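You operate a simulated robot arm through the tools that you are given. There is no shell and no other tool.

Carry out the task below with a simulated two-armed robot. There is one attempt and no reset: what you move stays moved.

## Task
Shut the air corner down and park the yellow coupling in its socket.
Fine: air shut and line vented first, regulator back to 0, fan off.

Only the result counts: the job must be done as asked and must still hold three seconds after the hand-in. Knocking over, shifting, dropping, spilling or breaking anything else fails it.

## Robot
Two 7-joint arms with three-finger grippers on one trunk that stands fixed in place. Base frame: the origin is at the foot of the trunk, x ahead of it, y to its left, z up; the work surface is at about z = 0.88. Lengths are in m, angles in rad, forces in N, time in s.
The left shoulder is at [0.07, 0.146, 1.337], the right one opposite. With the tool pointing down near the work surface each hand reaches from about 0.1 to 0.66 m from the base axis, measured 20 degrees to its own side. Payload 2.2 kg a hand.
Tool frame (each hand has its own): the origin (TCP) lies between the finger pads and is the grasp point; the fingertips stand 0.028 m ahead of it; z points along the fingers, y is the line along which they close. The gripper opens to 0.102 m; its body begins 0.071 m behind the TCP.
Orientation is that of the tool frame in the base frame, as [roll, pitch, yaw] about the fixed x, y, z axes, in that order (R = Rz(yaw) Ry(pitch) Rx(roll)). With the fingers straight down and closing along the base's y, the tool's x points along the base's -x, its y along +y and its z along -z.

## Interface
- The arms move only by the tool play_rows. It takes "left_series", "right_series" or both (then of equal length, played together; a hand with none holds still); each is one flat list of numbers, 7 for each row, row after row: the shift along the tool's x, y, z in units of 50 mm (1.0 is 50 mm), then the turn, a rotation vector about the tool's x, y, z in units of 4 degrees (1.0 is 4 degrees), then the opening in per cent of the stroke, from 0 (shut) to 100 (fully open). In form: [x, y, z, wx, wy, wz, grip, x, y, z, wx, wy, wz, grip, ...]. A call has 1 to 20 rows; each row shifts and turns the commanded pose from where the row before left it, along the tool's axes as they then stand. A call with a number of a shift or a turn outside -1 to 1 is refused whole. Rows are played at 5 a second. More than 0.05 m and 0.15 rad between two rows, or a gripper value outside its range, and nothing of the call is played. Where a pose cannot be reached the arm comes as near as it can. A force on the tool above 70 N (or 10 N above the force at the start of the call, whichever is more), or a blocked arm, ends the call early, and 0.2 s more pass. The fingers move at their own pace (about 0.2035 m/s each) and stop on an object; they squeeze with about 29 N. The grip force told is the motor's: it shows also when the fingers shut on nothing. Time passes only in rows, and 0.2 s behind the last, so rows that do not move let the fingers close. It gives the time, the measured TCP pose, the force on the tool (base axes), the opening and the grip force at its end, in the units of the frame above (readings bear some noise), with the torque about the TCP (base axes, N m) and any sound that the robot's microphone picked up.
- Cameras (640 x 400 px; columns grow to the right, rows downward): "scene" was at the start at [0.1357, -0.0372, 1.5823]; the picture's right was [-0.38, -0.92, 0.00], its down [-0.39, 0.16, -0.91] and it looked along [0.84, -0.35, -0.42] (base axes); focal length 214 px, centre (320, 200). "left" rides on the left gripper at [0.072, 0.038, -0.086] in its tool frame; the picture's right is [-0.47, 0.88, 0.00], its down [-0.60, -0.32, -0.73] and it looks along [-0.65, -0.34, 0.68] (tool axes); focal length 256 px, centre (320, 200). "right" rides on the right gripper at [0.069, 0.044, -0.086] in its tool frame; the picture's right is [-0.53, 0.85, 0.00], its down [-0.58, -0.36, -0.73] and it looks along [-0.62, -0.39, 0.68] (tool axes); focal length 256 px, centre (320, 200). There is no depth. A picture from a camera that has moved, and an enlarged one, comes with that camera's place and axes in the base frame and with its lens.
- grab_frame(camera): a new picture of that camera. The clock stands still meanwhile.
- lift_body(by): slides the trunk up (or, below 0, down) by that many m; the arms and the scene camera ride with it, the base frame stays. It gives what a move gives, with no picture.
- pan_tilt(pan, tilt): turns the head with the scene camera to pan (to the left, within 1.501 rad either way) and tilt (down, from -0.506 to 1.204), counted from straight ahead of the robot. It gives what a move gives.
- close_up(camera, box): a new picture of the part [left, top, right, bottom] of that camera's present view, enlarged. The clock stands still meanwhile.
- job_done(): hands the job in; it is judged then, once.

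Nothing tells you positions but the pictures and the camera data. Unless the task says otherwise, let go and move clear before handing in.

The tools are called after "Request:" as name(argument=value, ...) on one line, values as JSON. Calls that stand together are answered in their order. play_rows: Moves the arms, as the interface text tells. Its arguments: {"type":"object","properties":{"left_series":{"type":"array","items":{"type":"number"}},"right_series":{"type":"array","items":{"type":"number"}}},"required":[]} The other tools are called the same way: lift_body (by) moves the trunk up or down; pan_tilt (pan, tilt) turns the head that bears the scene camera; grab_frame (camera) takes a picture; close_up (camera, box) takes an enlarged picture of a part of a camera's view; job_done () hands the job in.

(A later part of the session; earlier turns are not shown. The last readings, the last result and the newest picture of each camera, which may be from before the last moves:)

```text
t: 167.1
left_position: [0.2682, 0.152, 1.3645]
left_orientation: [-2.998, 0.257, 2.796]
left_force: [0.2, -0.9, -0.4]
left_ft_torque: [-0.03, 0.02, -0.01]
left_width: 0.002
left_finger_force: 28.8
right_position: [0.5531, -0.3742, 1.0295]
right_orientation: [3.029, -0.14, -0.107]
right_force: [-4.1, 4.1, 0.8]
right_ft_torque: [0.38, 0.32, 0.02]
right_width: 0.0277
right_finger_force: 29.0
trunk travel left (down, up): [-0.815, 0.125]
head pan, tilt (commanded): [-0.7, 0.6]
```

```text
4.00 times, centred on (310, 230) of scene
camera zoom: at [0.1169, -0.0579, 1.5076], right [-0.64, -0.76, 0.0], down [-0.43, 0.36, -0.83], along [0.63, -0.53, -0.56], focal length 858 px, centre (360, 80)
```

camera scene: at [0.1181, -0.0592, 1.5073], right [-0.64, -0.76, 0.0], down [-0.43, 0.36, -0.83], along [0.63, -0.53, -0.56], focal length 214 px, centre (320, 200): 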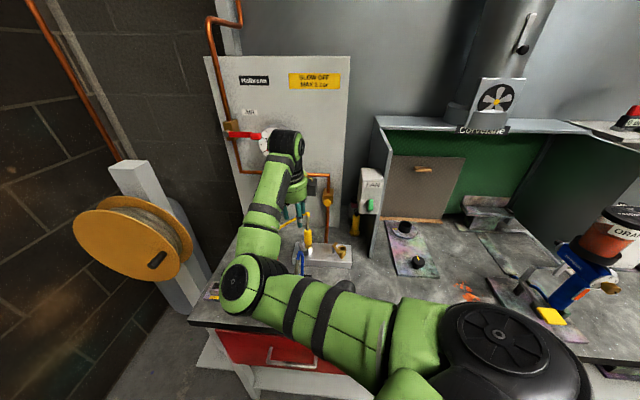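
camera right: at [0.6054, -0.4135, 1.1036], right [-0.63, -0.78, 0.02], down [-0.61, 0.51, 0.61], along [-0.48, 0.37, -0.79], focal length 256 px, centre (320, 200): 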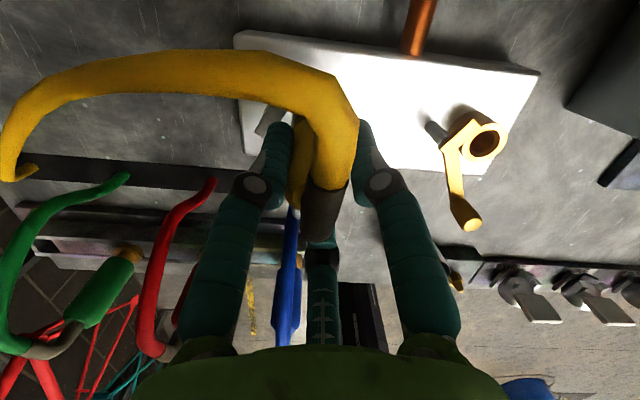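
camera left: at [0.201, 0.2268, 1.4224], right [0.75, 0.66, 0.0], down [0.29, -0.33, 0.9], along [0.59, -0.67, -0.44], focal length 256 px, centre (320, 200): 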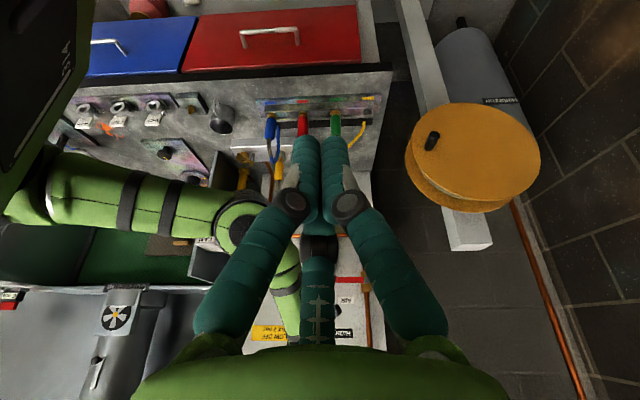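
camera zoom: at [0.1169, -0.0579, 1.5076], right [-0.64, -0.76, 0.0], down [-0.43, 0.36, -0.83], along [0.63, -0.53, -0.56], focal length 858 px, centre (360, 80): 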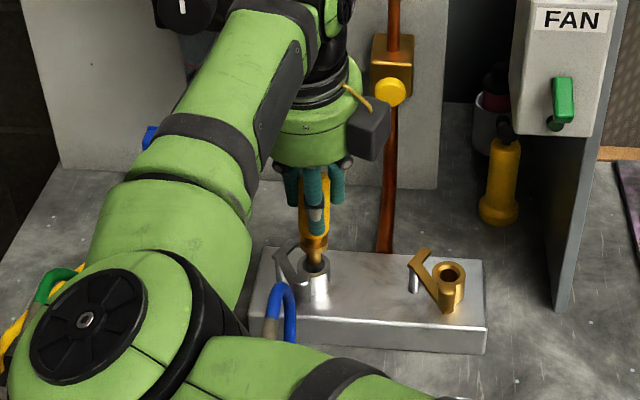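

The coupling is coming out of its socket. I continue lifting.

Request:
play_rows(right_series=[0.028, 0.0215, -0.197, 0, 0, 0, 0, 0.028, 0.0215, -0.197, 0, 0, 0, 0, 0.028, 0.0215, -0.197, 0, 0, 0, 0, 0.028, 0.0215, -0.197, 0, 0, 0, 0, 0.028, 0.0215, -0.197, 0, 0, 0, 0, 0.028, 0.0215, -0.197, 0, 0, 0, 0])

Request:
grab_frame(camera="right")

Request:
grab_frame(camera="scene")

Request:
close_up(camera="scene", box=[240, 150, 360, 270])

```text
t: 168.5
left_position: [0.2698, 0.1499, 1.3629]
left_orientation: [-3.001, 0.257, 2.795]
left_force: [0.0, 0.4, 0.5]
left_ft_torque: [-0.01, 0.02, 0.0]
left_width: 0.0019
left_finger_force: 29.1
right_position: [0.5549, -0.3756, 1.0847]
right_orientation: [3.032, -0.132, -0.104]
right_force: [-0.6, -0.4, -1.8]
right_ft_torque: [0.0, 0.0, 0.0]
right_width: 0.0275
right_finger_force: 28.8
trunk travel left (down, up): [-0.815, 0.125]
head pan, tilt (commanded): [-0.7, 0.6]
```

```text
taken
camera right: at [0.6082, -0.416, 1.1828], right [-0.63, -0.78, 0.02], down [-0.61, 0.51, 0.61], along [-0.48, 0.37, -0.8], focal length 256 px, centre (320, 200)
```

right: 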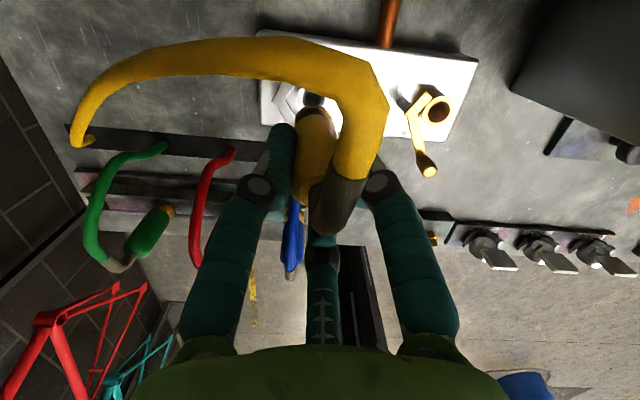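

```text
taken
camera scene: at [0.1182, -0.0592, 1.5073], right [-0.64, -0.76, 0.0], down [-0.43, 0.36, -0.83], along [0.63, -0.53, -0.57], focal length 214 px, centre (320, 200)
```

scene: 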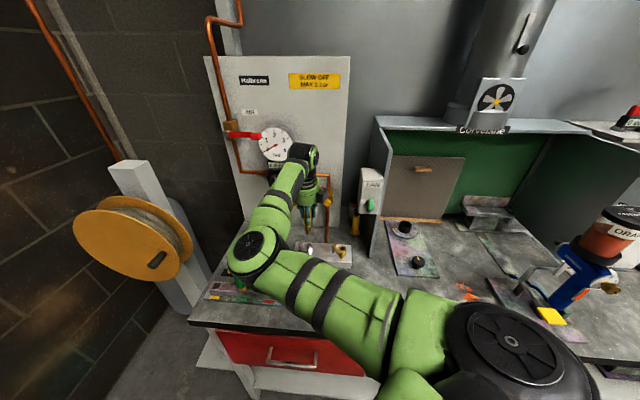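

```text
3.33 times, centred on (300, 210) of scene
camera zoom: at [0.1182, -0.0592, 1.5073], right [-0.64, -0.76, 0.0], down [-0.43, 0.36, -0.83], along [0.63, -0.53, -0.57], focal length 715 px, centre (387, 167)
```

zoom: 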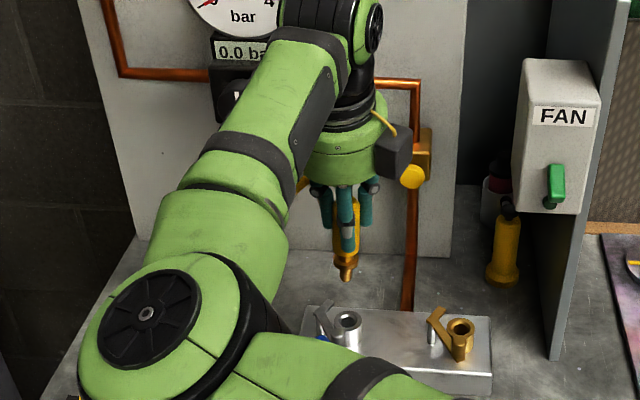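

Request:
close_up(camera="right", box=[240, 70, 420, 250])

Request:
close_up(camera="scene", box=[285, 190, 325, 240])

Request:
grab_frame(camera="left")

```text
2.22 times, centred on (330, 160) of right
camera zoom: at [0.6082, -0.416, 1.1828], right [-0.63, -0.78, 0.02], down [-0.61, 0.51, 0.61], along [-0.48, 0.37, -0.8], focal length 569 px, centre (298, 289)
```

zoom: 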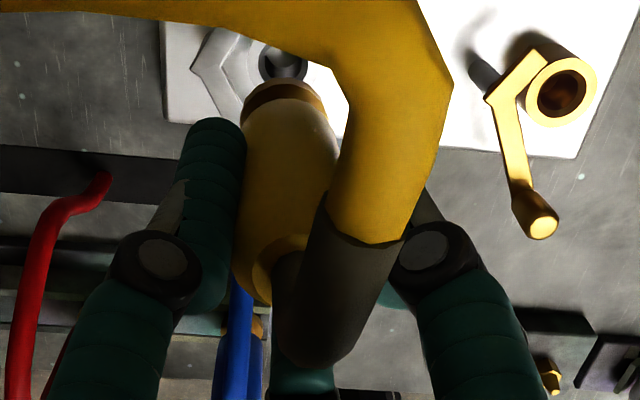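

```text
8.00 times, centred on (305, 215) of scene
camera zoom: at [0.1182, -0.0592, 1.5073], right [-0.64, -0.76, 0.0], down [-0.43, 0.36, -0.83], along [0.63, -0.53, -0.57], focal length 1716 px, centre (440, 80)
```

zoom: 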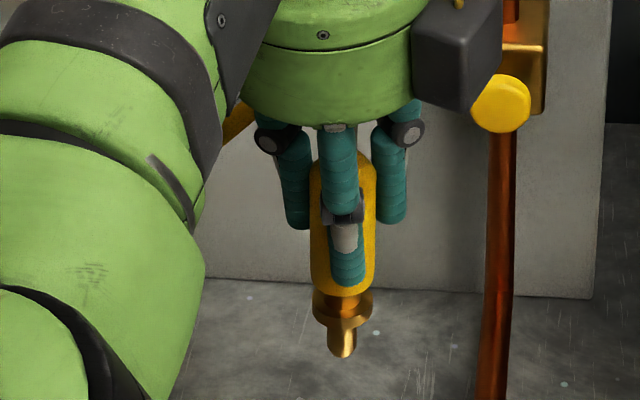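

```text
taken
camera left: at [0.201, 0.2271, 1.4223], right [0.75, 0.66, 0.0], down [0.29, -0.33, 0.9], along [0.59, -0.67, -0.44], focal length 256 px, centre (320, 200)
```

left: 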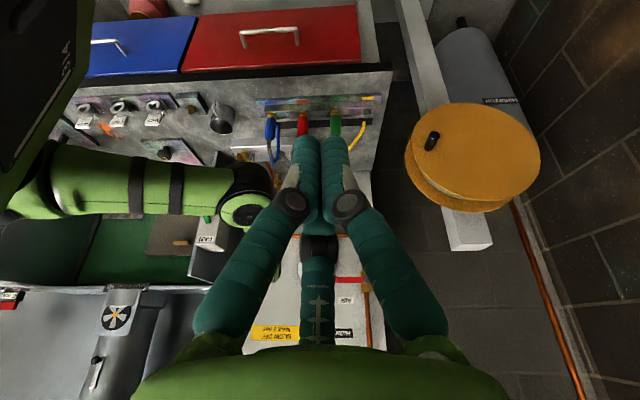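

The coupling is out and held, aligned with the tool axis. I'll lift higher, straighten the hand to vertical, then carry it above the hose loops toward the yellow pocket.

Request:
play_rows(right_series=[0.04, 0.032, -0.296, 0, 0, 0, 0, 0.04, 0.032, -0.296, 0, 0, 0, 0, 0.04, 0.032, -0.296, 0, 0, 0, 0, 0.04, 0.032, -0.296, 0, 0, 0, 0, 0.04, 0.032, -0.296, 0, 0, 0, 0, 0.04, 0.032, -0.296, 0, 0, 0, 0, 0, 0, 0, 0.389, -0.489, 0, 0, 0, 0, 0, 0.389, -0.489, 0, 0, 0, 0, 0, 0.389, -0.489, 0, 0, 0, 0, 0, 0.389, -0.489, 0, 0])

Request:
grab_frame(camera="right")

Request:
grab_frame(camera="scene")

```text
t: 170.7
left_position: [0.2698, 0.1486, 1.3632]
left_orientation: [-3.001, 0.257, 2.794]
left_force: [-0.5, -0.9, -0.4]
left_ft_torque: [-0.01, 0.01, 0.02]
left_width: 0.0024
left_finger_force: 29.2
right_position: [0.5547, -0.3741, 1.1746]
right_orientation: [-3.139, 0.007, -0.112]
right_force: [0.2, -0.5, -1.0]
right_ft_torque: [0.01, 0.0, -0.01]
right_width: 0.0275
right_finger_force: 28.8
trunk travel left (down, up): [-0.815, 0.125]
head pan, tilt (commanded): [-0.7, 0.6]
```

```text
taken
camera right: at [0.6193, -0.426, 1.2603], right [-0.63, -0.78, 0.0], down [-0.53, 0.43, 0.73], along [-0.57, 0.46, -0.68], focal length 256 px, centre (320, 200)
```

right: 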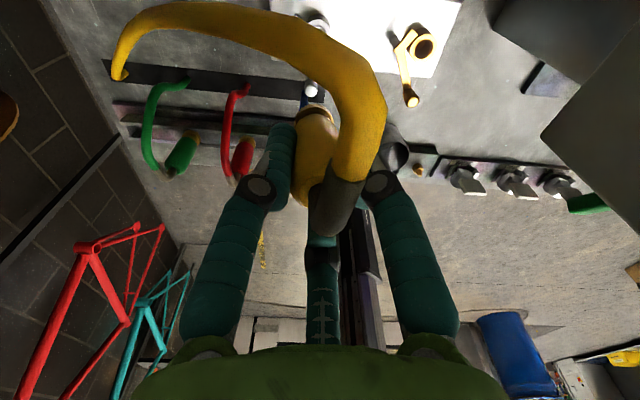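

```text
taken
camera scene: at [0.1185, -0.0598, 1.5072], right [-0.64, -0.76, 0.0], down [-0.43, 0.36, -0.82], along [0.63, -0.53, -0.57], focal length 214 px, centre (320, 200)
```

scene: 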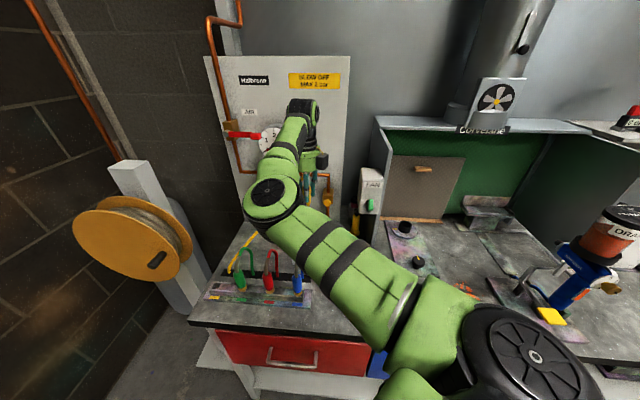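

Request:
play_rows(right_series=[0.0426, -0.385, 0, 0, 0, 0, 0, 0.0426, -0.385, 0, 0, 0, 0, 0, 0.0426, -0.385, 0, 0, 0, 0, 0, 0.0426, -0.385, 0, 0, 0, 0, 0, 0.0426, -0.385, 0, 0, 0, 0, 0, 0.0426, -0.385, 0, 0, 0, 0, 0, 0.0426, -0.385, 0, 0, 0, 0, 0, 0.0426, -0.385, 0, 0, 0, 0, 0])

Request:
grab_frame(camera="scene")

Request:
grab_frame(camera="right")

```text
t: 172.5
left_position: [0.2704, 0.1503, 1.3625]
left_orientation: [-2.999, 0.257, 2.797]
left_force: [1.0, 0.1, -0.2]
left_ft_torque: [-0.03, 0.02, 0.01]
left_width: 0.002
left_finger_force: 28.1
right_position: [0.5899, -0.2222, 1.1733]
right_orientation: [3.142, 0.006, -0.112]
right_force: [0.0, 0.1, -0.8]
right_ft_torque: [0.02, 0.0, 0.0]
right_width: 0.0273
right_finger_force: 29.2
trunk travel left (down, up): [-0.815, 0.125]
head pan, tilt (commanded): [-0.7, 0.6]
```

```text
taken
camera scene: at [0.1186, -0.0585, 1.5073], right [-0.64, -0.76, 0.0], down [-0.43, 0.36, -0.83], along [0.63, -0.53, -0.56], focal length 214 px, centre (320, 200)
```

scene: 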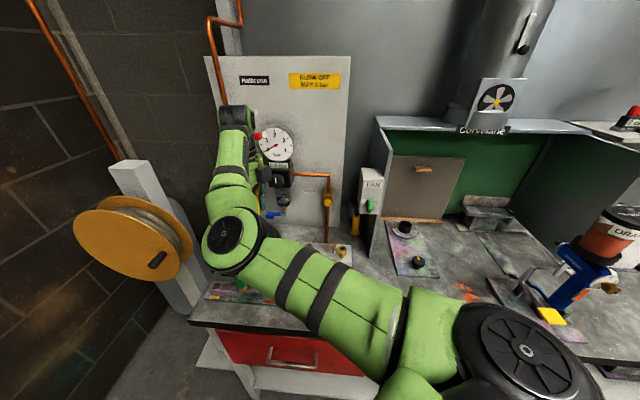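

```text
taken
camera right: at [0.6546, -0.2751, 1.2599], right [-0.63, -0.78, 0.0], down [-0.53, 0.43, 0.73], along [-0.57, 0.46, -0.68], focal length 256 px, centre (320, 200)
```

right: 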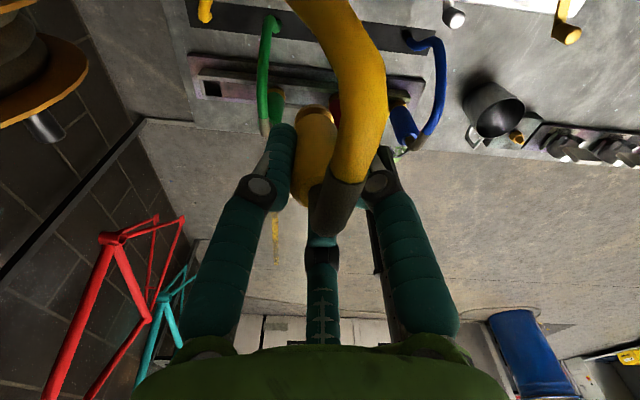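

I'll first move the left hand further out of the way, then continue with the coupling.

Request:
play_rows(left_series=[0.149, 0.368, -0.426, 0, 0, 0, 0, 0.149, 0.368, -0.426, 0, 0, 0, 0, 0.149, 0.368, -0.426, 0, 0, 0, 0, 0.149, 0.368, -0.426, 0, 0, 0, 0, 0.149, 0.368, -0.426, 0, 0, 0, 0], right_series=[0, 0, 0, 0, 0, 0, 0, 0, 0, 0, 0, 0, 0, 0, 0, 0, 0, 0, 0, 0, 0, 0, 0, 0, 0, 0, 0, 0, 0, 0, 0, 0, 0, 0, 0])

Request:
play_rows(right_series=[0.0426, -0.385, 0, 0, 0, 0, 0, 0.0426, -0.385, 0, 0, 0, 0, 0, 0.0426, -0.385, 0, 0, 0, 0, 0, 0.0426, -0.385, 0, 0, 0, 0, 0, 0.0426, -0.385, 0, 0, 0, 0, 0, 0.0426, -0.385, 0, 0, 0, 0, 0])

Request:
grab_frame(camera="scene")

Request:
grab_frame(camera="right")

```text
t: 173.7
left_position: [0.2527, 0.2621, 1.4369]
left_orientation: [-2.998, 0.258, 2.792]
left_force: [-0.7, -0.6, 0.0]
left_ft_torque: [-0.01, -0.06, -0.01]
left_width: 0.0022
left_finger_force: 29.4
left hand out of reach, approached as far as the arm can: row 5
right_position: [0.5888, -0.2233, 1.1744]
right_orientation: [3.14, 0.005, -0.113]
right_force: [0.0, 0.6, -1.9]
right_ft_torque: [-0.03, 0.01, -0.01]
right_width: 0.0274
right_finger_force: 29.3
trunk travel left (down, up): [-0.815, 0.125]
head pan, tilt (commanded): [-0.7, 0.6]
```

```text
t: 175.1
left_position: [0.2553, 0.2626, 1.4356]
left_orientation: [-2.998, 0.257, 2.797]
left_force: [-0.3, 0.3, 0.9]
left_ft_torque: [0.01, -0.01, 0.0]
left_width: 0.0019
left_finger_force: 28.8
right_position: [0.6196, -0.112, 1.1757]
right_orientation: [3.141, 0.007, -0.113]
right_force: [-0.2, 0.9, -1.1]
right_ft_torque: [0.01, 0.0, 0.01]
right_width: 0.0272
right_finger_force: 29.3
right hand out of reach, approached as far as the arm can: row 1
trunk travel left (down, up): [-0.815, 0.125]
head pan, tilt (commanded): [-0.7, 0.6]
```

```text
taken
camera scene: at [0.1186, -0.0586, 1.5072], right [-0.64, -0.76, 0.0], down [-0.43, 0.36, -0.83], along [0.63, -0.53, -0.56], focal length 214 px, centre (320, 200)
```

scene: 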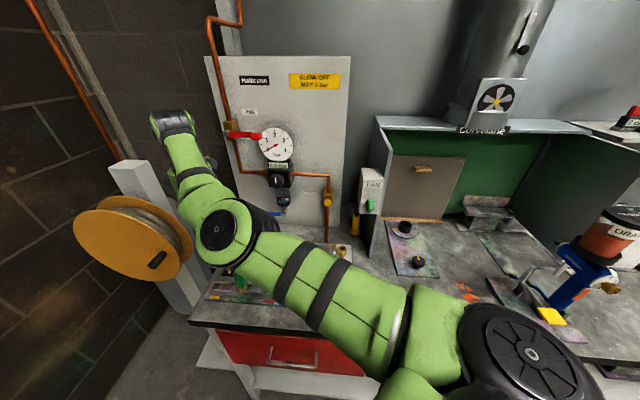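

```text
taken
camera right: at [0.6841, -0.1641, 1.2607], right [-0.63, -0.78, 0.0], down [-0.53, 0.43, 0.73], along [-0.57, 0.46, -0.68], focal length 256 px, centre (320, 200)
```

right: 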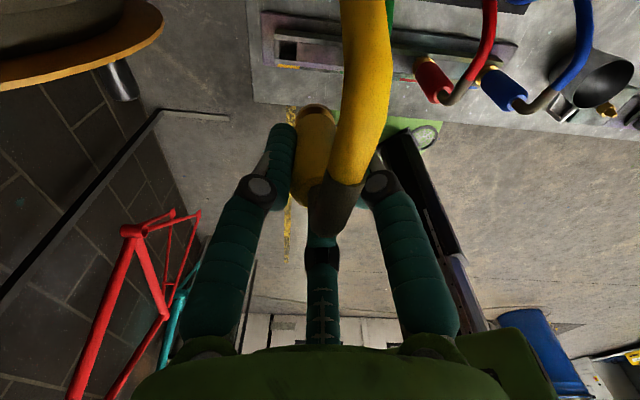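

Request:
play_rows(right_series=[-0.008, -0.27, 0, 0, 0, 0, 0, -0.008, -0.27, 0, 0, 0, 0, 0, -0.008, -0.27, 0, 0, 0, 0, 0, 0, 0, 0, 0, 0, 0, 0])

Request:
grab_frame(camera="right")

Request:
grab_frame(camera="scene")

```text
t: 176.1
left_position: [0.2537, 0.2607, 1.4359]
left_orientation: [-2.999, 0.258, 2.794]
left_force: [0.2, -1.2, 0.3]
left_ft_torque: [0.0, 0.0, 0.0]
left_width: 0.0019
left_finger_force: 29.5
right_position: [0.6221, -0.0719, 1.1744]
right_orientation: [-3.14, 0.003, -0.111]
right_force: [-0.7, 0.4, -0.8]
right_ft_torque: [0.01, 0.01, -0.01]
right_width: 0.0272
right_finger_force: 29.2
trunk travel left (down, up): [-0.815, 0.125]
head pan, tilt (commanded): [-0.7, 0.6]
```

```text
taken
camera right: at [0.6864, -0.1238, 1.259], right [-0.63, -0.78, 0.0], down [-0.53, 0.43, 0.73], along [-0.57, 0.46, -0.68], focal length 256 px, centre (320, 200)
```

right: 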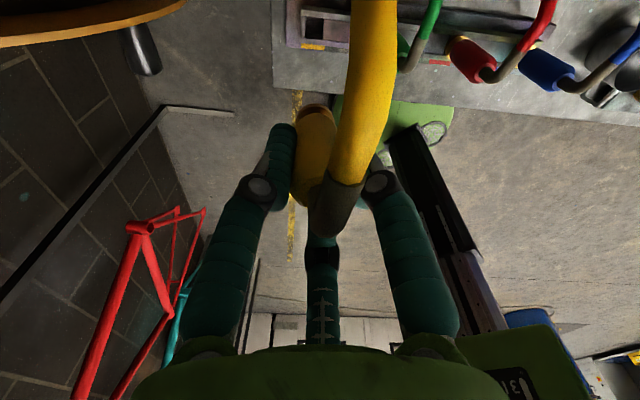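

```text
taken
camera scene: at [0.1184, -0.0594, 1.5072], right [-0.64, -0.76, 0.0], down [-0.43, 0.36, -0.82], along [0.63, -0.53, -0.57], focal length 214 px, centre (320, 200)
```

scene: 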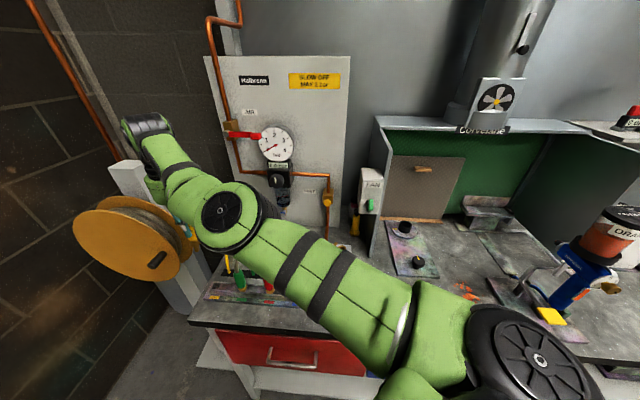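

Request:
grab_frame(camera="left")

Request:
close_up(camera="scene", box=[160, 180, 280, 310])

```text
taken
camera left: at [0.185, 0.3387, 1.496], right [0.75, 0.66, 0.0], down [0.29, -0.33, 0.9], along [0.59, -0.67, -0.44], focal length 256 px, centre (320, 200)
```

left: 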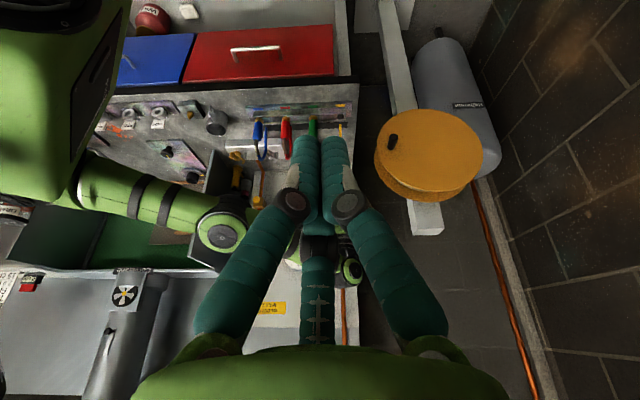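

```text
3.08 times, centred on (220, 245) of scene
camera zoom: at [0.1184, -0.0594, 1.5072], right [-0.64, -0.76, 0.0], down [-0.43, 0.36, -0.82], along [0.63, -0.53, -0.57], focal length 660 px, centre (628, 62)
```

zoom: 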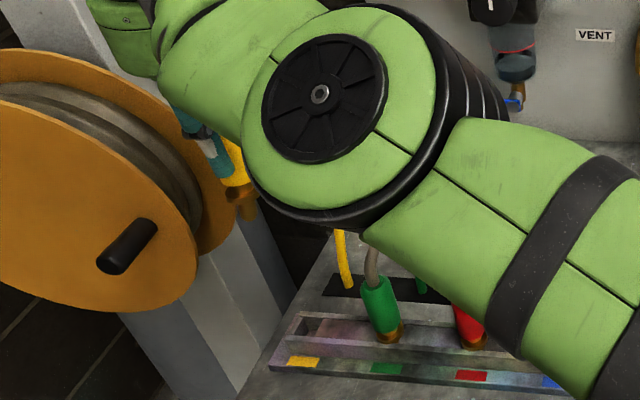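

Request:
close_up(camera="scene", box=[205, 210, 255, 310])

Request:
close_up(camera="right", box=[250, 0, 450, 200])

```text
4.00 times, centred on (230, 260) of scene
camera zoom: at [0.1184, -0.0594, 1.5072], right [-0.64, -0.76, 0.0], down [-0.43, 0.36, -0.82], along [0.63, -0.53, -0.57], focal length 858 px, centre (680, -40)
```

zoom: 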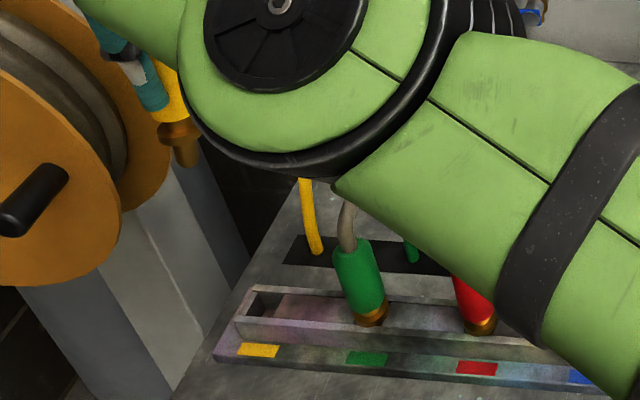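

```text
2.00 times, centred on (350, 100) of right
camera zoom: at [0.6864, -0.1238, 1.259], right [-0.63, -0.78, 0.0], down [-0.53, 0.43, 0.73], along [-0.57, 0.46, -0.68], focal length 512 px, centre (260, 400)
```

zoom: 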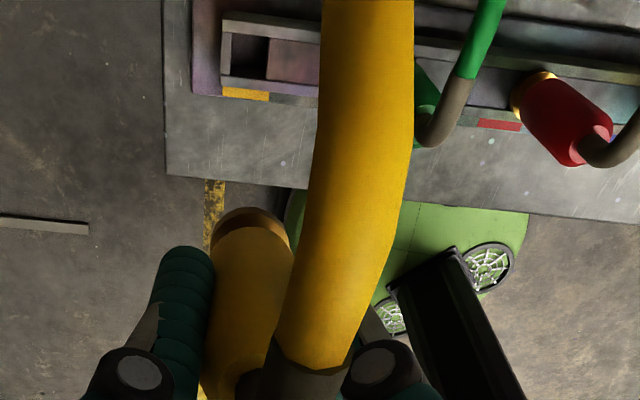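

Request:
play_rows(right_series=[0, 0, 0.4, 0, 0, 0, 0, 0, 0, 0.4, 0, 0, 0, 0, 0, 0, 0.4, 0, 0, 0, 0, 0, 0, 0.4, 0, 0, 0, 0, 0, 0, 0.4, 0, 0, 0, 0, 0, 0, 0.4, 0, 0, 0, 0, 0, 0, 0, 0, 0, 0, 0])

Request:
close_up(camera="scene", box=[190, 190, 290, 310])

Request:
grab_frame(camera="right")

Request:
grab_frame(camera="scene")

```text
t: 177.7
left_position: [0.2542, 0.2613, 1.4364]
left_orientation: [-2.998, 0.256, 2.794]
left_force: [0.5, 0.9, -0.1]
left_ft_torque: [0.01, -0.02, 0.02]
left_width: 0.0021
left_finger_force: 29.0
right_position: [0.6206, -0.0703, 1.0546]
right_orientation: [3.141, 0.004, -0.112]
right_force: [-0.1, 0.3, -1.5]
right_ft_torque: [-0.02, -0.02, -0.01]
right_width: 0.0273
right_finger_force: 28.9
trunk travel left (down, up): [-0.815, 0.125]
head pan, tilt (commanded): [-0.7, 0.6]
```

```text
3.33 times, centred on (240, 250) of scene
camera zoom: at [0.1183, -0.0592, 1.5073], right [-0.64, -0.76, 0.0], down [-0.43, 0.36, -0.83], along [0.63, -0.53, -0.56], focal length 715 px, centre (587, 33)
```

zoom: 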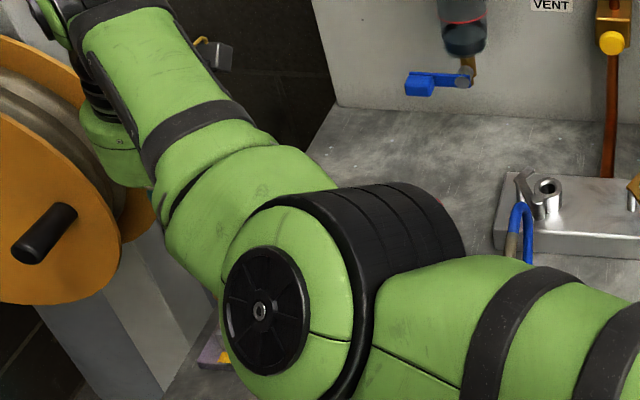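

```text
taken
camera right: at [0.6856, -0.1234, 1.1408], right [-0.63, -0.78, 0.0], down [-0.53, 0.43, 0.73], along [-0.57, 0.46, -0.68], focal length 256 px, centre (320, 200)
```

right: 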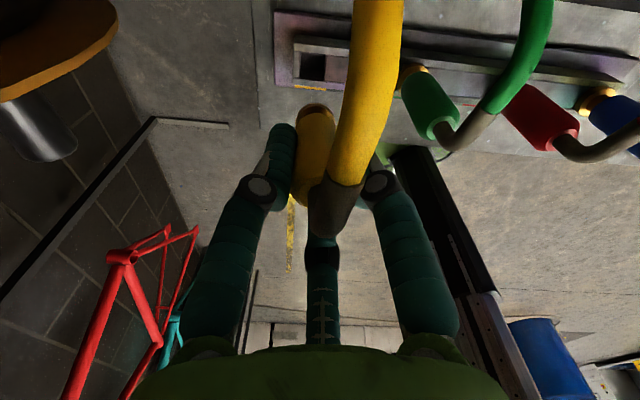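

```text
taken
camera scene: at [0.1183, -0.0592, 1.5073], right [-0.64, -0.76, 0.0], down [-0.43, 0.36, -0.83], along [0.63, -0.53, -0.56], focal length 214 px, centre (320, 200)
```

scene: 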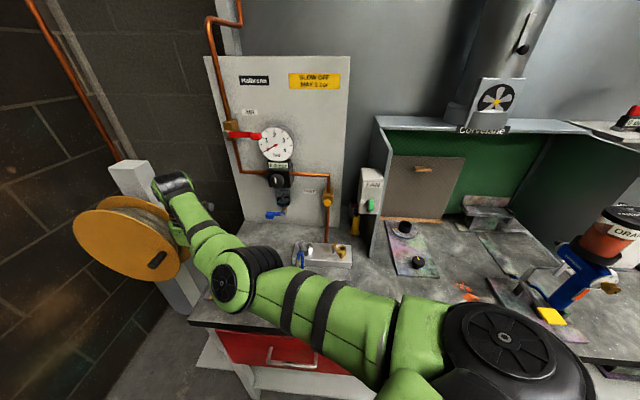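

Request:
close_up(camera="left", box=[290, 80, 400, 160])

Request:
close_up(camera="right", box=[260, 30, 400, 150])

```text
5.00 times, centred on (345, 120) of left
camera zoom: at [0.1849, 0.3389, 1.496], right [0.75, 0.66, 0.0], down [0.29, -0.33, 0.9], along [0.59, -0.67, -0.44], focal length 1280 px, centre (195, 600)
```

zoom: 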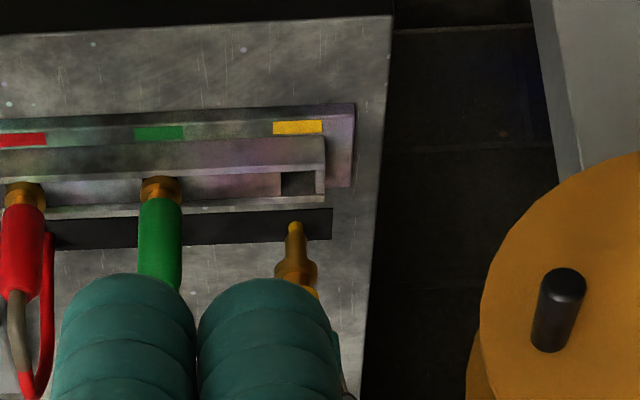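

```text
3.33 times, centred on (330, 90) of right
camera zoom: at [0.6856, -0.1234, 1.1408], right [-0.63, -0.78, 0.0], down [-0.53, 0.43, 0.73], along [-0.57, 0.46, -0.68], focal length 853 px, centre (287, 567)
```

zoom: 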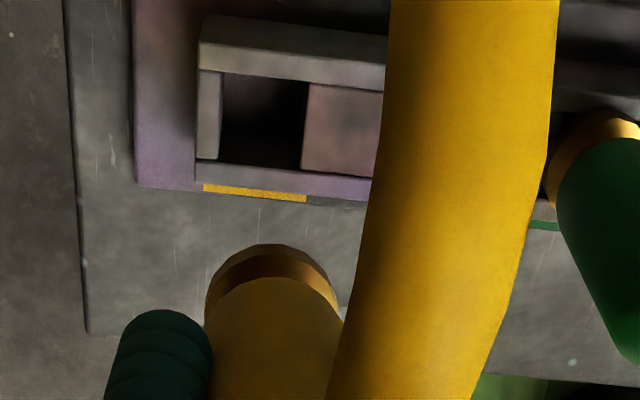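

From two views I find the coupling is tilted about 7° relative to the tool. I'll tilt the hand back so the coupling hangs vertical, then check the alignment again.

Request:
play_rows(right_series=[0, 0, 0, -0.39, 0.489, 0, 0, 0, 0, 0, -0.39, 0.489, 0, 0, 0, 0, 0, -0.39, 0.489, 0, 0, 0, 0, 0, 0, 0, 0, 0])

Request:
close_up(camera="left", box=[290, 80, 400, 160])

Request:
close_up(camera="right", box=[260, 30, 400, 150])

Request:
grab_frame(camera="scene")

```text
t: 178.7
left_position: [0.2544, 0.2629, 1.4363]
left_orientation: [-2.999, 0.256, 2.793]
left_force: [0.1, -0.8, -0.7]
left_ft_torque: [0.03, 0.01, 0.02]
left_width: 0.0018
left_finger_force: 29.1
right_position: [0.6225, -0.0712, 1.0546]
right_orientation: [3.06, -0.097, -0.109]
right_force: [0.6, 0.0, -1.8]
right_ft_torque: [0.02, 0.0, 0.01]
right_width: 0.0269
right_finger_force: 28.7
trunk travel left (down, up): [-0.815, 0.125]
head pan, tilt (commanded): [-0.7, 0.6]
```

```text
5.00 times, centred on (345, 120) of left
camera zoom: at [0.185, 0.3388, 1.496], right [0.75, 0.66, 0.0], down [0.29, -0.33, 0.9], along [0.59, -0.67, -0.44], focal length 1280 px, centre (195, 600)
```

zoom: 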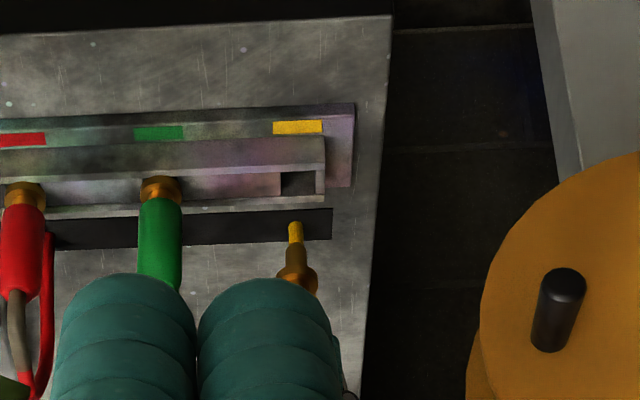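

```text
3.33 times, centred on (330, 90) of right
camera zoom: at [0.6779, -0.115, 1.1503], right [-0.63, -0.78, 0.02], down [-0.59, 0.49, 0.64], along [-0.51, 0.39, -0.77], focal length 853 px, centre (287, 567)
```

zoom: 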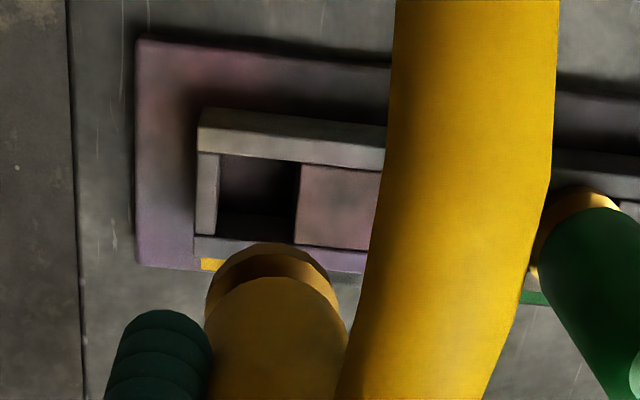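

```text
taken
camera scene: at [0.1184, -0.0592, 1.5072], right [-0.64, -0.76, 0.0], down [-0.43, 0.36, -0.82], along [0.63, -0.53, -0.57], focal length 214 px, centre (320, 200)
```

scene: 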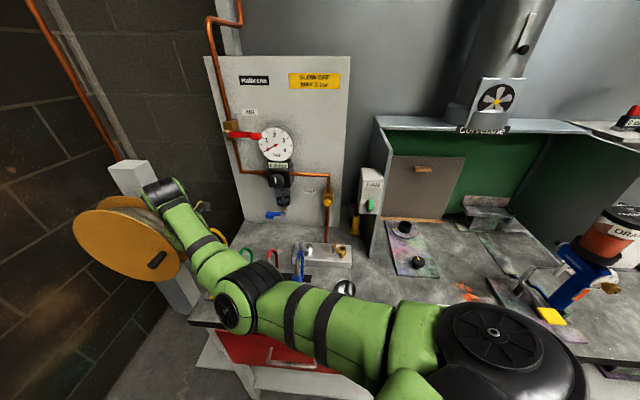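

Request:
play_rows(right_series=[0.037, -0.046, 0, 0, 0, 0, 0, -0.0194, -0.0162, 0.198, 0, 0, 0, 0, -0.0194, -0.0162, 0.198, 0, 0, 0, 0, -0.0194, -0.0162, 0.198, 0, 0, 0, 0, 0, 0, 0, 0, 0, 0, 0])

Request:
close_up(camera="left", box=[290, 80, 400, 160])

Request:
close_up(camera="right", box=[260, 40, 400, 160])

```text
t: 179.9
left_position: [0.2549, 0.2604, 1.4364]
left_orientation: [-2.999, 0.256, 2.793]
left_force: [0.4, -0.4, 0.0]
left_ft_torque: [0.0, 0.0, 0.0]
left_width: 0.0023
left_finger_force: 29.1
right_position: [0.6252, -0.0699, 1.0248]
right_orientation: [3.058, -0.098, -0.108]
right_force: [0.2, 0.5, -1.4]
right_ft_torque: [0.02, -0.03, -0.02]
right_width: 0.0268
right_finger_force: 29.3
trunk travel left (down, up): [-0.815, 0.125]
head pan, tilt (commanded): [-0.7, 0.6]
```

```text
5.00 times, centred on (345, 120) of left
camera zoom: at [0.185, 0.3388, 1.496], right [0.75, 0.66, 0.0], down [0.29, -0.33, 0.9], along [0.59, -0.67, -0.44], focal length 1280 px, centre (195, 600)
```

zoom: 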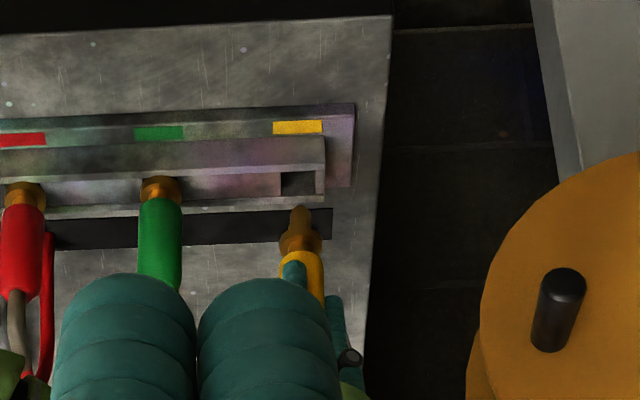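

```text
3.33 times, centred on (330, 100) of right
camera zoom: at [0.6814, -0.1133, 1.1205], right [-0.63, -0.78, 0.02], down [-0.59, 0.49, 0.64], along [-0.51, 0.39, -0.77], focal length 853 px, centre (287, 533)
```

zoom: 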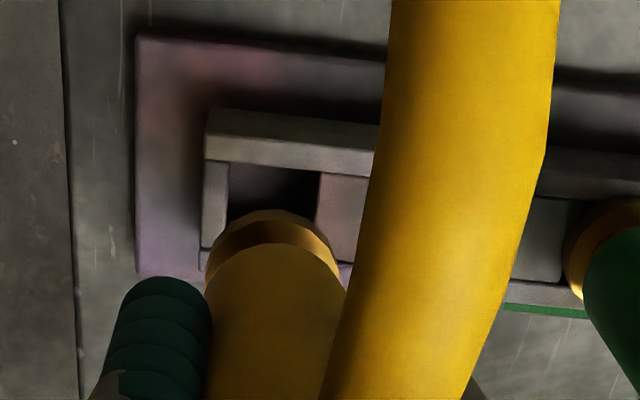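

The nose is aligned over the yellow pocket in both views. I'll lower it in small steps, watching the force.

Request:
play_rows(right_series=[-0.0155, -0.013, 0.1585, 0, 0, 0, 0, -0.0155, -0.013, 0.1585, 0, 0, 0, 0, 0, 0, 0, 0, 0, 0, 0])

Request:
close_up(camera="left", box=[290, 80, 400, 160])

Request:
close_up(camera="right", box=[260, 40, 400, 160])

```text
t: 180.7
left_position: [0.2529, 0.2617, 1.4364]
left_orientation: [-2.997, 0.255, 2.794]
left_force: [0.4, -0.2, -1.0]
left_ft_torque: [0.02, -0.03, 0.02]
left_width: 0.0021
left_finger_force: 29.3
right_position: [0.6238, -0.0679, 1.0085]
right_orientation: [3.06, -0.098, -0.109]
right_force: [0.1, -0.2, -1.2]
right_ft_torque: [0.0, -0.04, 0.0]
right_width: 0.027
right_finger_force: 29.0
trunk travel left (down, up): [-0.815, 0.125]
head pan, tilt (commanded): [-0.7, 0.6]
```

```text
5.00 times, centred on (345, 120) of left
camera zoom: at [0.1849, 0.3389, 1.496], right [0.75, 0.66, 0.0], down [0.29, -0.33, 0.9], along [0.59, -0.67, -0.44], focal length 1280 px, centre (195, 600)
```

zoom: 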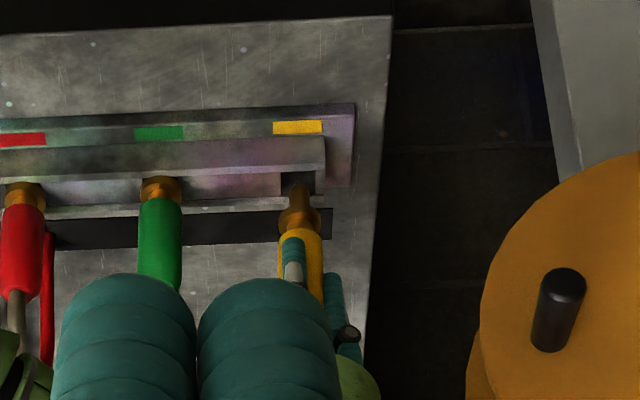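

```text
3.33 times, centred on (330, 100) of right
camera zoom: at [0.6803, -0.1124, 1.1044], right [-0.63, -0.78, 0.02], down [-0.59, 0.49, 0.64], along [-0.51, 0.39, -0.77], focal length 853 px, centre (287, 533)
```

zoom: 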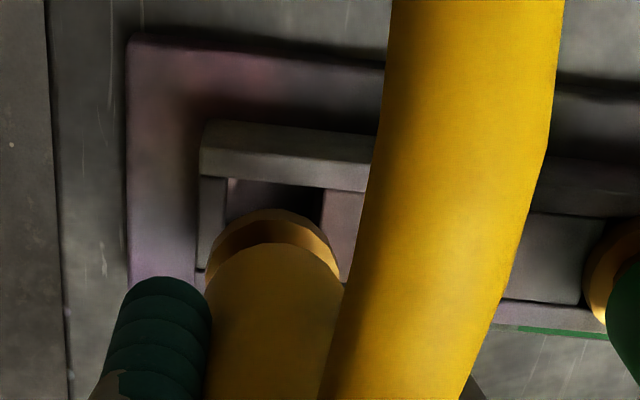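

Request:
play_rows(right_series=[-0.0118, -0.0097, 0.119, 0, 0, 0, 0, -0.0118, -0.0097, 0.119, 0, 0, 0, 0, 0, 0, 0, 0, 0, 0, 0])

Request:
close_up(camera="left", box=[290, 80, 400, 160])

Request:
close_up(camera="right", box=[260, 40, 400, 160])

```text
t: 181.5
left_position: [0.254, 0.2606, 1.4361]
left_orientation: [-2.998, 0.256, 2.795]
left_force: [-0.8, -0.1, -0.1]
left_ft_torque: [-0.01, -0.02, -0.04]
left_width: 0.0019
left_finger_force: 29.0
right_position: [0.6252, -0.0677, 0.9956]
right_orientation: [3.06, -0.097, -0.107]
right_force: [-0.8, 0.5, -0.6]
right_ft_torque: [-0.01, 0.01, 0.01]
right_width: 0.0268
right_finger_force: 29.3
trunk travel left (down, up): [-0.815, 0.125]
head pan, tilt (commanded): [-0.7, 0.6]
```

```text
5.00 times, centred on (345, 120) of left
camera zoom: at [0.1849, 0.3389, 1.496], right [0.75, 0.66, 0.0], down [0.29, -0.33, 0.9], along [0.59, -0.67, -0.44], focal length 1280 px, centre (195, 600)
```

zoom: 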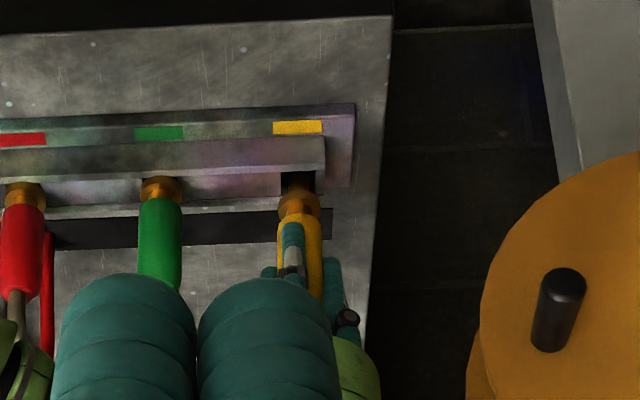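

```text
3.33 times, centred on (330, 100) of right
camera zoom: at [0.6807, -0.1127, 1.0923], right [-0.63, -0.78, 0.02], down [-0.59, 0.49, 0.64], along [-0.51, 0.39, -0.77], focal length 853 px, centre (287, 533)
```

zoom: 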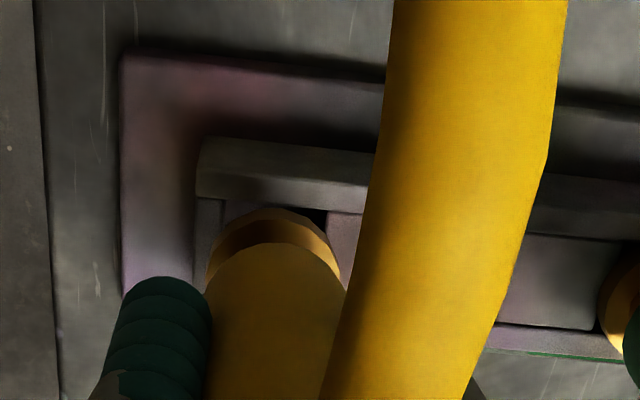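

Request:
play_rows(right_series=[-0.0098, -0.0081, 0.099, 0, 0, 0, 0, 0, 0, 0, 0, 0, 0, 0])

Request:
play_rows(right_series=[-0.008, -0.0065, 0.08, 0, 0, 0, 0, 0, 0, 0, 0, 0, 0, 0])

Request:
close_up(camera="left", box=[290, 80, 400, 160])

Request:
close_up(camera="right", box=[260, 40, 400, 160])

```text
t: 182.1
left_position: [0.2542, 0.2611, 1.4366]
left_orientation: [-2.998, 0.257, 2.795]
left_force: [-0.3, -0.3, 0.4]
left_ft_torque: [-0.01, 0.01, 0.0]
left_width: 0.0021
left_finger_force: 28.6
right_position: [0.6242, -0.0684, 0.9921]
right_orientation: [3.061, -0.097, -0.11]
right_force: [-0.4, 0.1, -1.2]
right_ft_torque: [-0.01, -0.01, -0.01]
right_width: 0.0271
right_finger_force: 28.9
trunk travel left (down, up): [-0.815, 0.125]
head pan, tilt (commanded): [-0.7, 0.6]
```

```text
t: 182.7
left_position: [0.2541, 0.2624, 1.4365]
left_orientation: [-2.999, 0.257, 2.796]
left_force: [0.2, 0.5, 0.4]
left_ft_torque: [-0.02, -0.03, -0.02]
left_width: 0.0022
left_finger_force: 28.8
right_position: [0.6246, -0.0694, 0.989]
right_orientation: [3.059, -0.097, -0.108]
right_force: [0.0, 0.0, -2.0]
right_ft_torque: [0.0, 0.03, -0.03]
right_width: 0.0269
right_finger_force: 29.4
trunk travel left (down, up): [-0.815, 0.125]
head pan, tilt (commanded): [-0.7, 0.6]
```

```text
5.00 times, centred on (345, 120) of left
camera zoom: at [0.185, 0.3389, 1.496], right [0.75, 0.66, 0.0], down [0.29, -0.33, 0.9], along [0.59, -0.67, -0.44], focal length 1280 px, centre (195, 600)
```

zoom: 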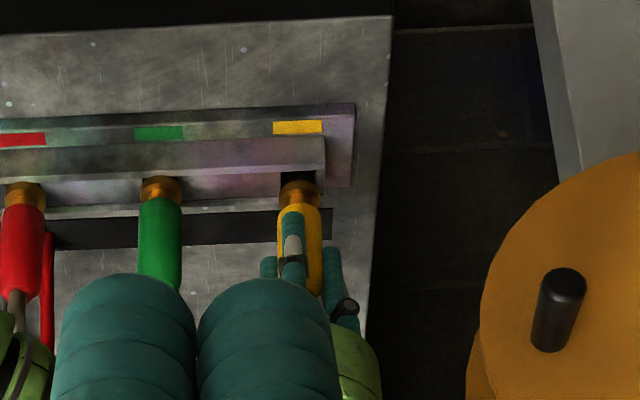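

```text
3.33 times, centred on (330, 100) of right
camera zoom: at [0.6808, -0.1125, 1.0843], right [-0.63, -0.78, 0.02], down [-0.59, 0.49, 0.64], along [-0.51, 0.39, -0.77], focal length 853 px, centre (287, 533)
```

zoom: 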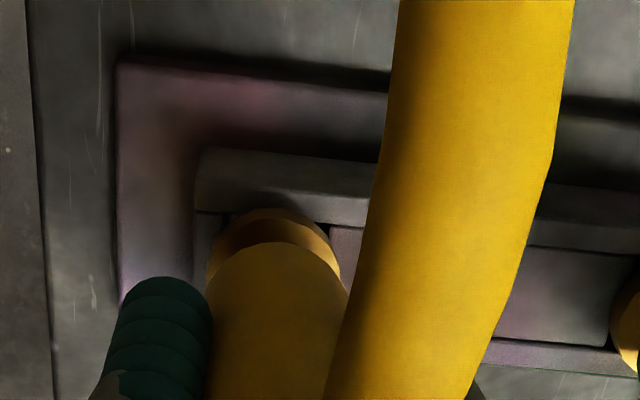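

Request:
play_rows(right_series=[-0.006, -0.005, 0.06, 0, 0, 0, 0, 0, 0, 0, 0, 0, 0, 0])

Request:
play_rows(right_series=[-0.006, -0.005, 0.06, 0, 0, 0, 0, 0, 0, 0, 0, 0, 0, 0])

Request:
close_up(camera="left", box=[290, 80, 400, 160])

```text
t: 183.3
left_position: [0.2531, 0.2612, 1.4368]
left_orientation: [-2.996, 0.257, 2.794]
left_force: [0.0, -0.1, 0.5]
left_ft_torque: [-0.02, -0.01, -0.03]
left_width: 0.0019
left_finger_force: 28.8
right_position: [0.6247, -0.0704, 0.9845]
right_orientation: [3.06, -0.099, -0.108]
right_force: [0.2, 0.0, -1.4]
right_ft_torque: [0.01, 0.02, 0.0]
right_width: 0.0266
right_finger_force: 29.6
trunk travel left (down, up): [-0.815, 0.125]
head pan, tilt (commanded): [-0.7, 0.6]
```

```text
t: 183.9
left_position: [0.2538, 0.2623, 1.4367]
left_orientation: [-2.998, 0.255, 2.795]
left_force: [-0.1, 0.0, 0.2]
left_ft_torque: [0.02, 0.01, 0.01]
left_width: 0.0022
left_finger_force: 29.1
right_position: [0.6241, -0.0687, 0.9821]
right_orientation: [3.06, -0.097, -0.108]
right_force: [0.5, -0.1, -0.9]
right_ft_torque: [-0.02, 0.0, 0.01]
right_width: 0.0269
right_finger_force: 29.3
trunk travel left (down, up): [-0.815, 0.125]
head pan, tilt (commanded): [-0.7, 0.6]
```

```text
5.00 times, centred on (345, 120) of left
camera zoom: at [0.185, 0.3389, 1.4959], right [0.75, 0.66, 0.0], down [0.29, -0.33, 0.9], along [0.59, -0.67, -0.44], focal length 1280 px, centre (195, 600)
```

zoom: 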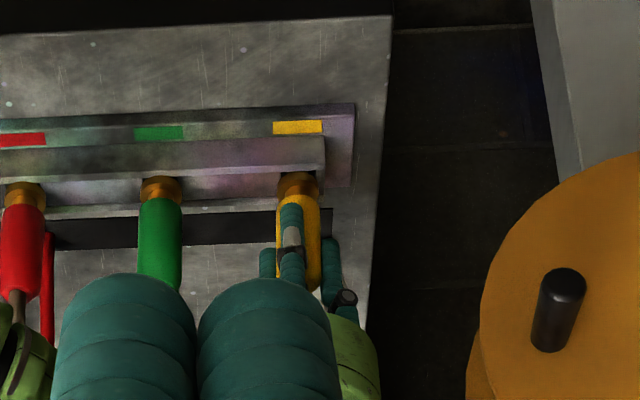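

Request:
play_rows(right_series=[-0.004, -0.0033, 0.04, 0, 0, 0, 0, 0, 0, 0, 0, 0, 0, 0])

Request:
play_rows(right_series=[-0.004, -0.0033, 0.04, 0, 0, 0, 0, 0, 0, 0, 0, 0, 0, 0])

Request:
close_up(camera="left", box=[290, 80, 400, 160])

Request:
close_up(camera="right", box=[260, 40, 400, 160])

```text
t: 184.5
left_position: [0.2529, 0.261, 1.4372]
left_orientation: [-2.999, 0.26, 2.793]
left_force: [-0.9, -0.1, 0.1]
left_ft_torque: [0.02, 0.02, 0.0]
left_width: 0.0023
left_finger_force: 29.1
right_position: [0.6235, -0.0681, 0.9822]
right_orientation: [3.059, -0.103, -0.109]
right_force: [0.7, 0.3, 6.4]
right_ft_torque: [-0.1, -0.04, 0.0]
right_width: 0.0269
right_finger_force: 28.9
trunk travel left (down, up): [-0.815, 0.125]
head pan, tilt (commanded): [-0.7, 0.6]
```

```text
t: 185.1
left_position: [0.2508, 0.2623, 1.4372]
left_orientation: [-3.0, 0.26, 2.796]
left_force: [0.5, 0.5, -0.3]
left_ft_torque: [0.01, 0.0, 0.05]
left_width: 0.0021
left_finger_force: 28.9
right_position: [0.6239, -0.0686, 0.982]
right_orientation: [3.057, -0.104, -0.11]
right_force: [1.8, 1.4, 16.7]
right_ft_torque: [-0.06, -0.13, 0.02]
right_width: 0.0268
right_finger_force: 29.2
trunk travel left (down, up): [-0.815, 0.125]
head pan, tilt (commanded): [-0.7, 0.6]
```

```text
5.00 times, centred on (345, 120) of left
camera zoom: at [0.1818, 0.3397, 1.4964], right [0.75, 0.66, 0.0], down [0.29, -0.33, 0.9], along [0.59, -0.67, -0.44], focal length 1280 px, centre (195, 600)
```

zoom: 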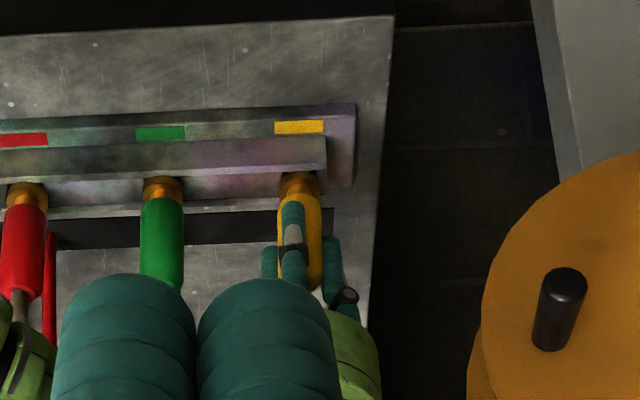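

```text
3.33 times, centred on (330, 100) of right
camera zoom: at [0.6786, -0.1119, 1.0779], right [-0.63, -0.78, 0.01], down [-0.6, 0.49, 0.63], along [-0.5, 0.39, -0.77], focal length 853 px, centre (287, 533)
```

zoom: 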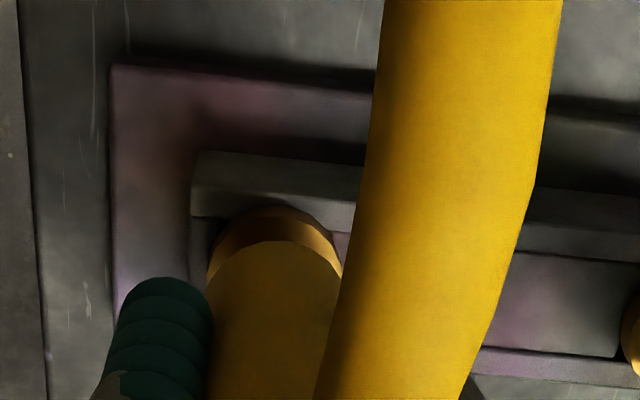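

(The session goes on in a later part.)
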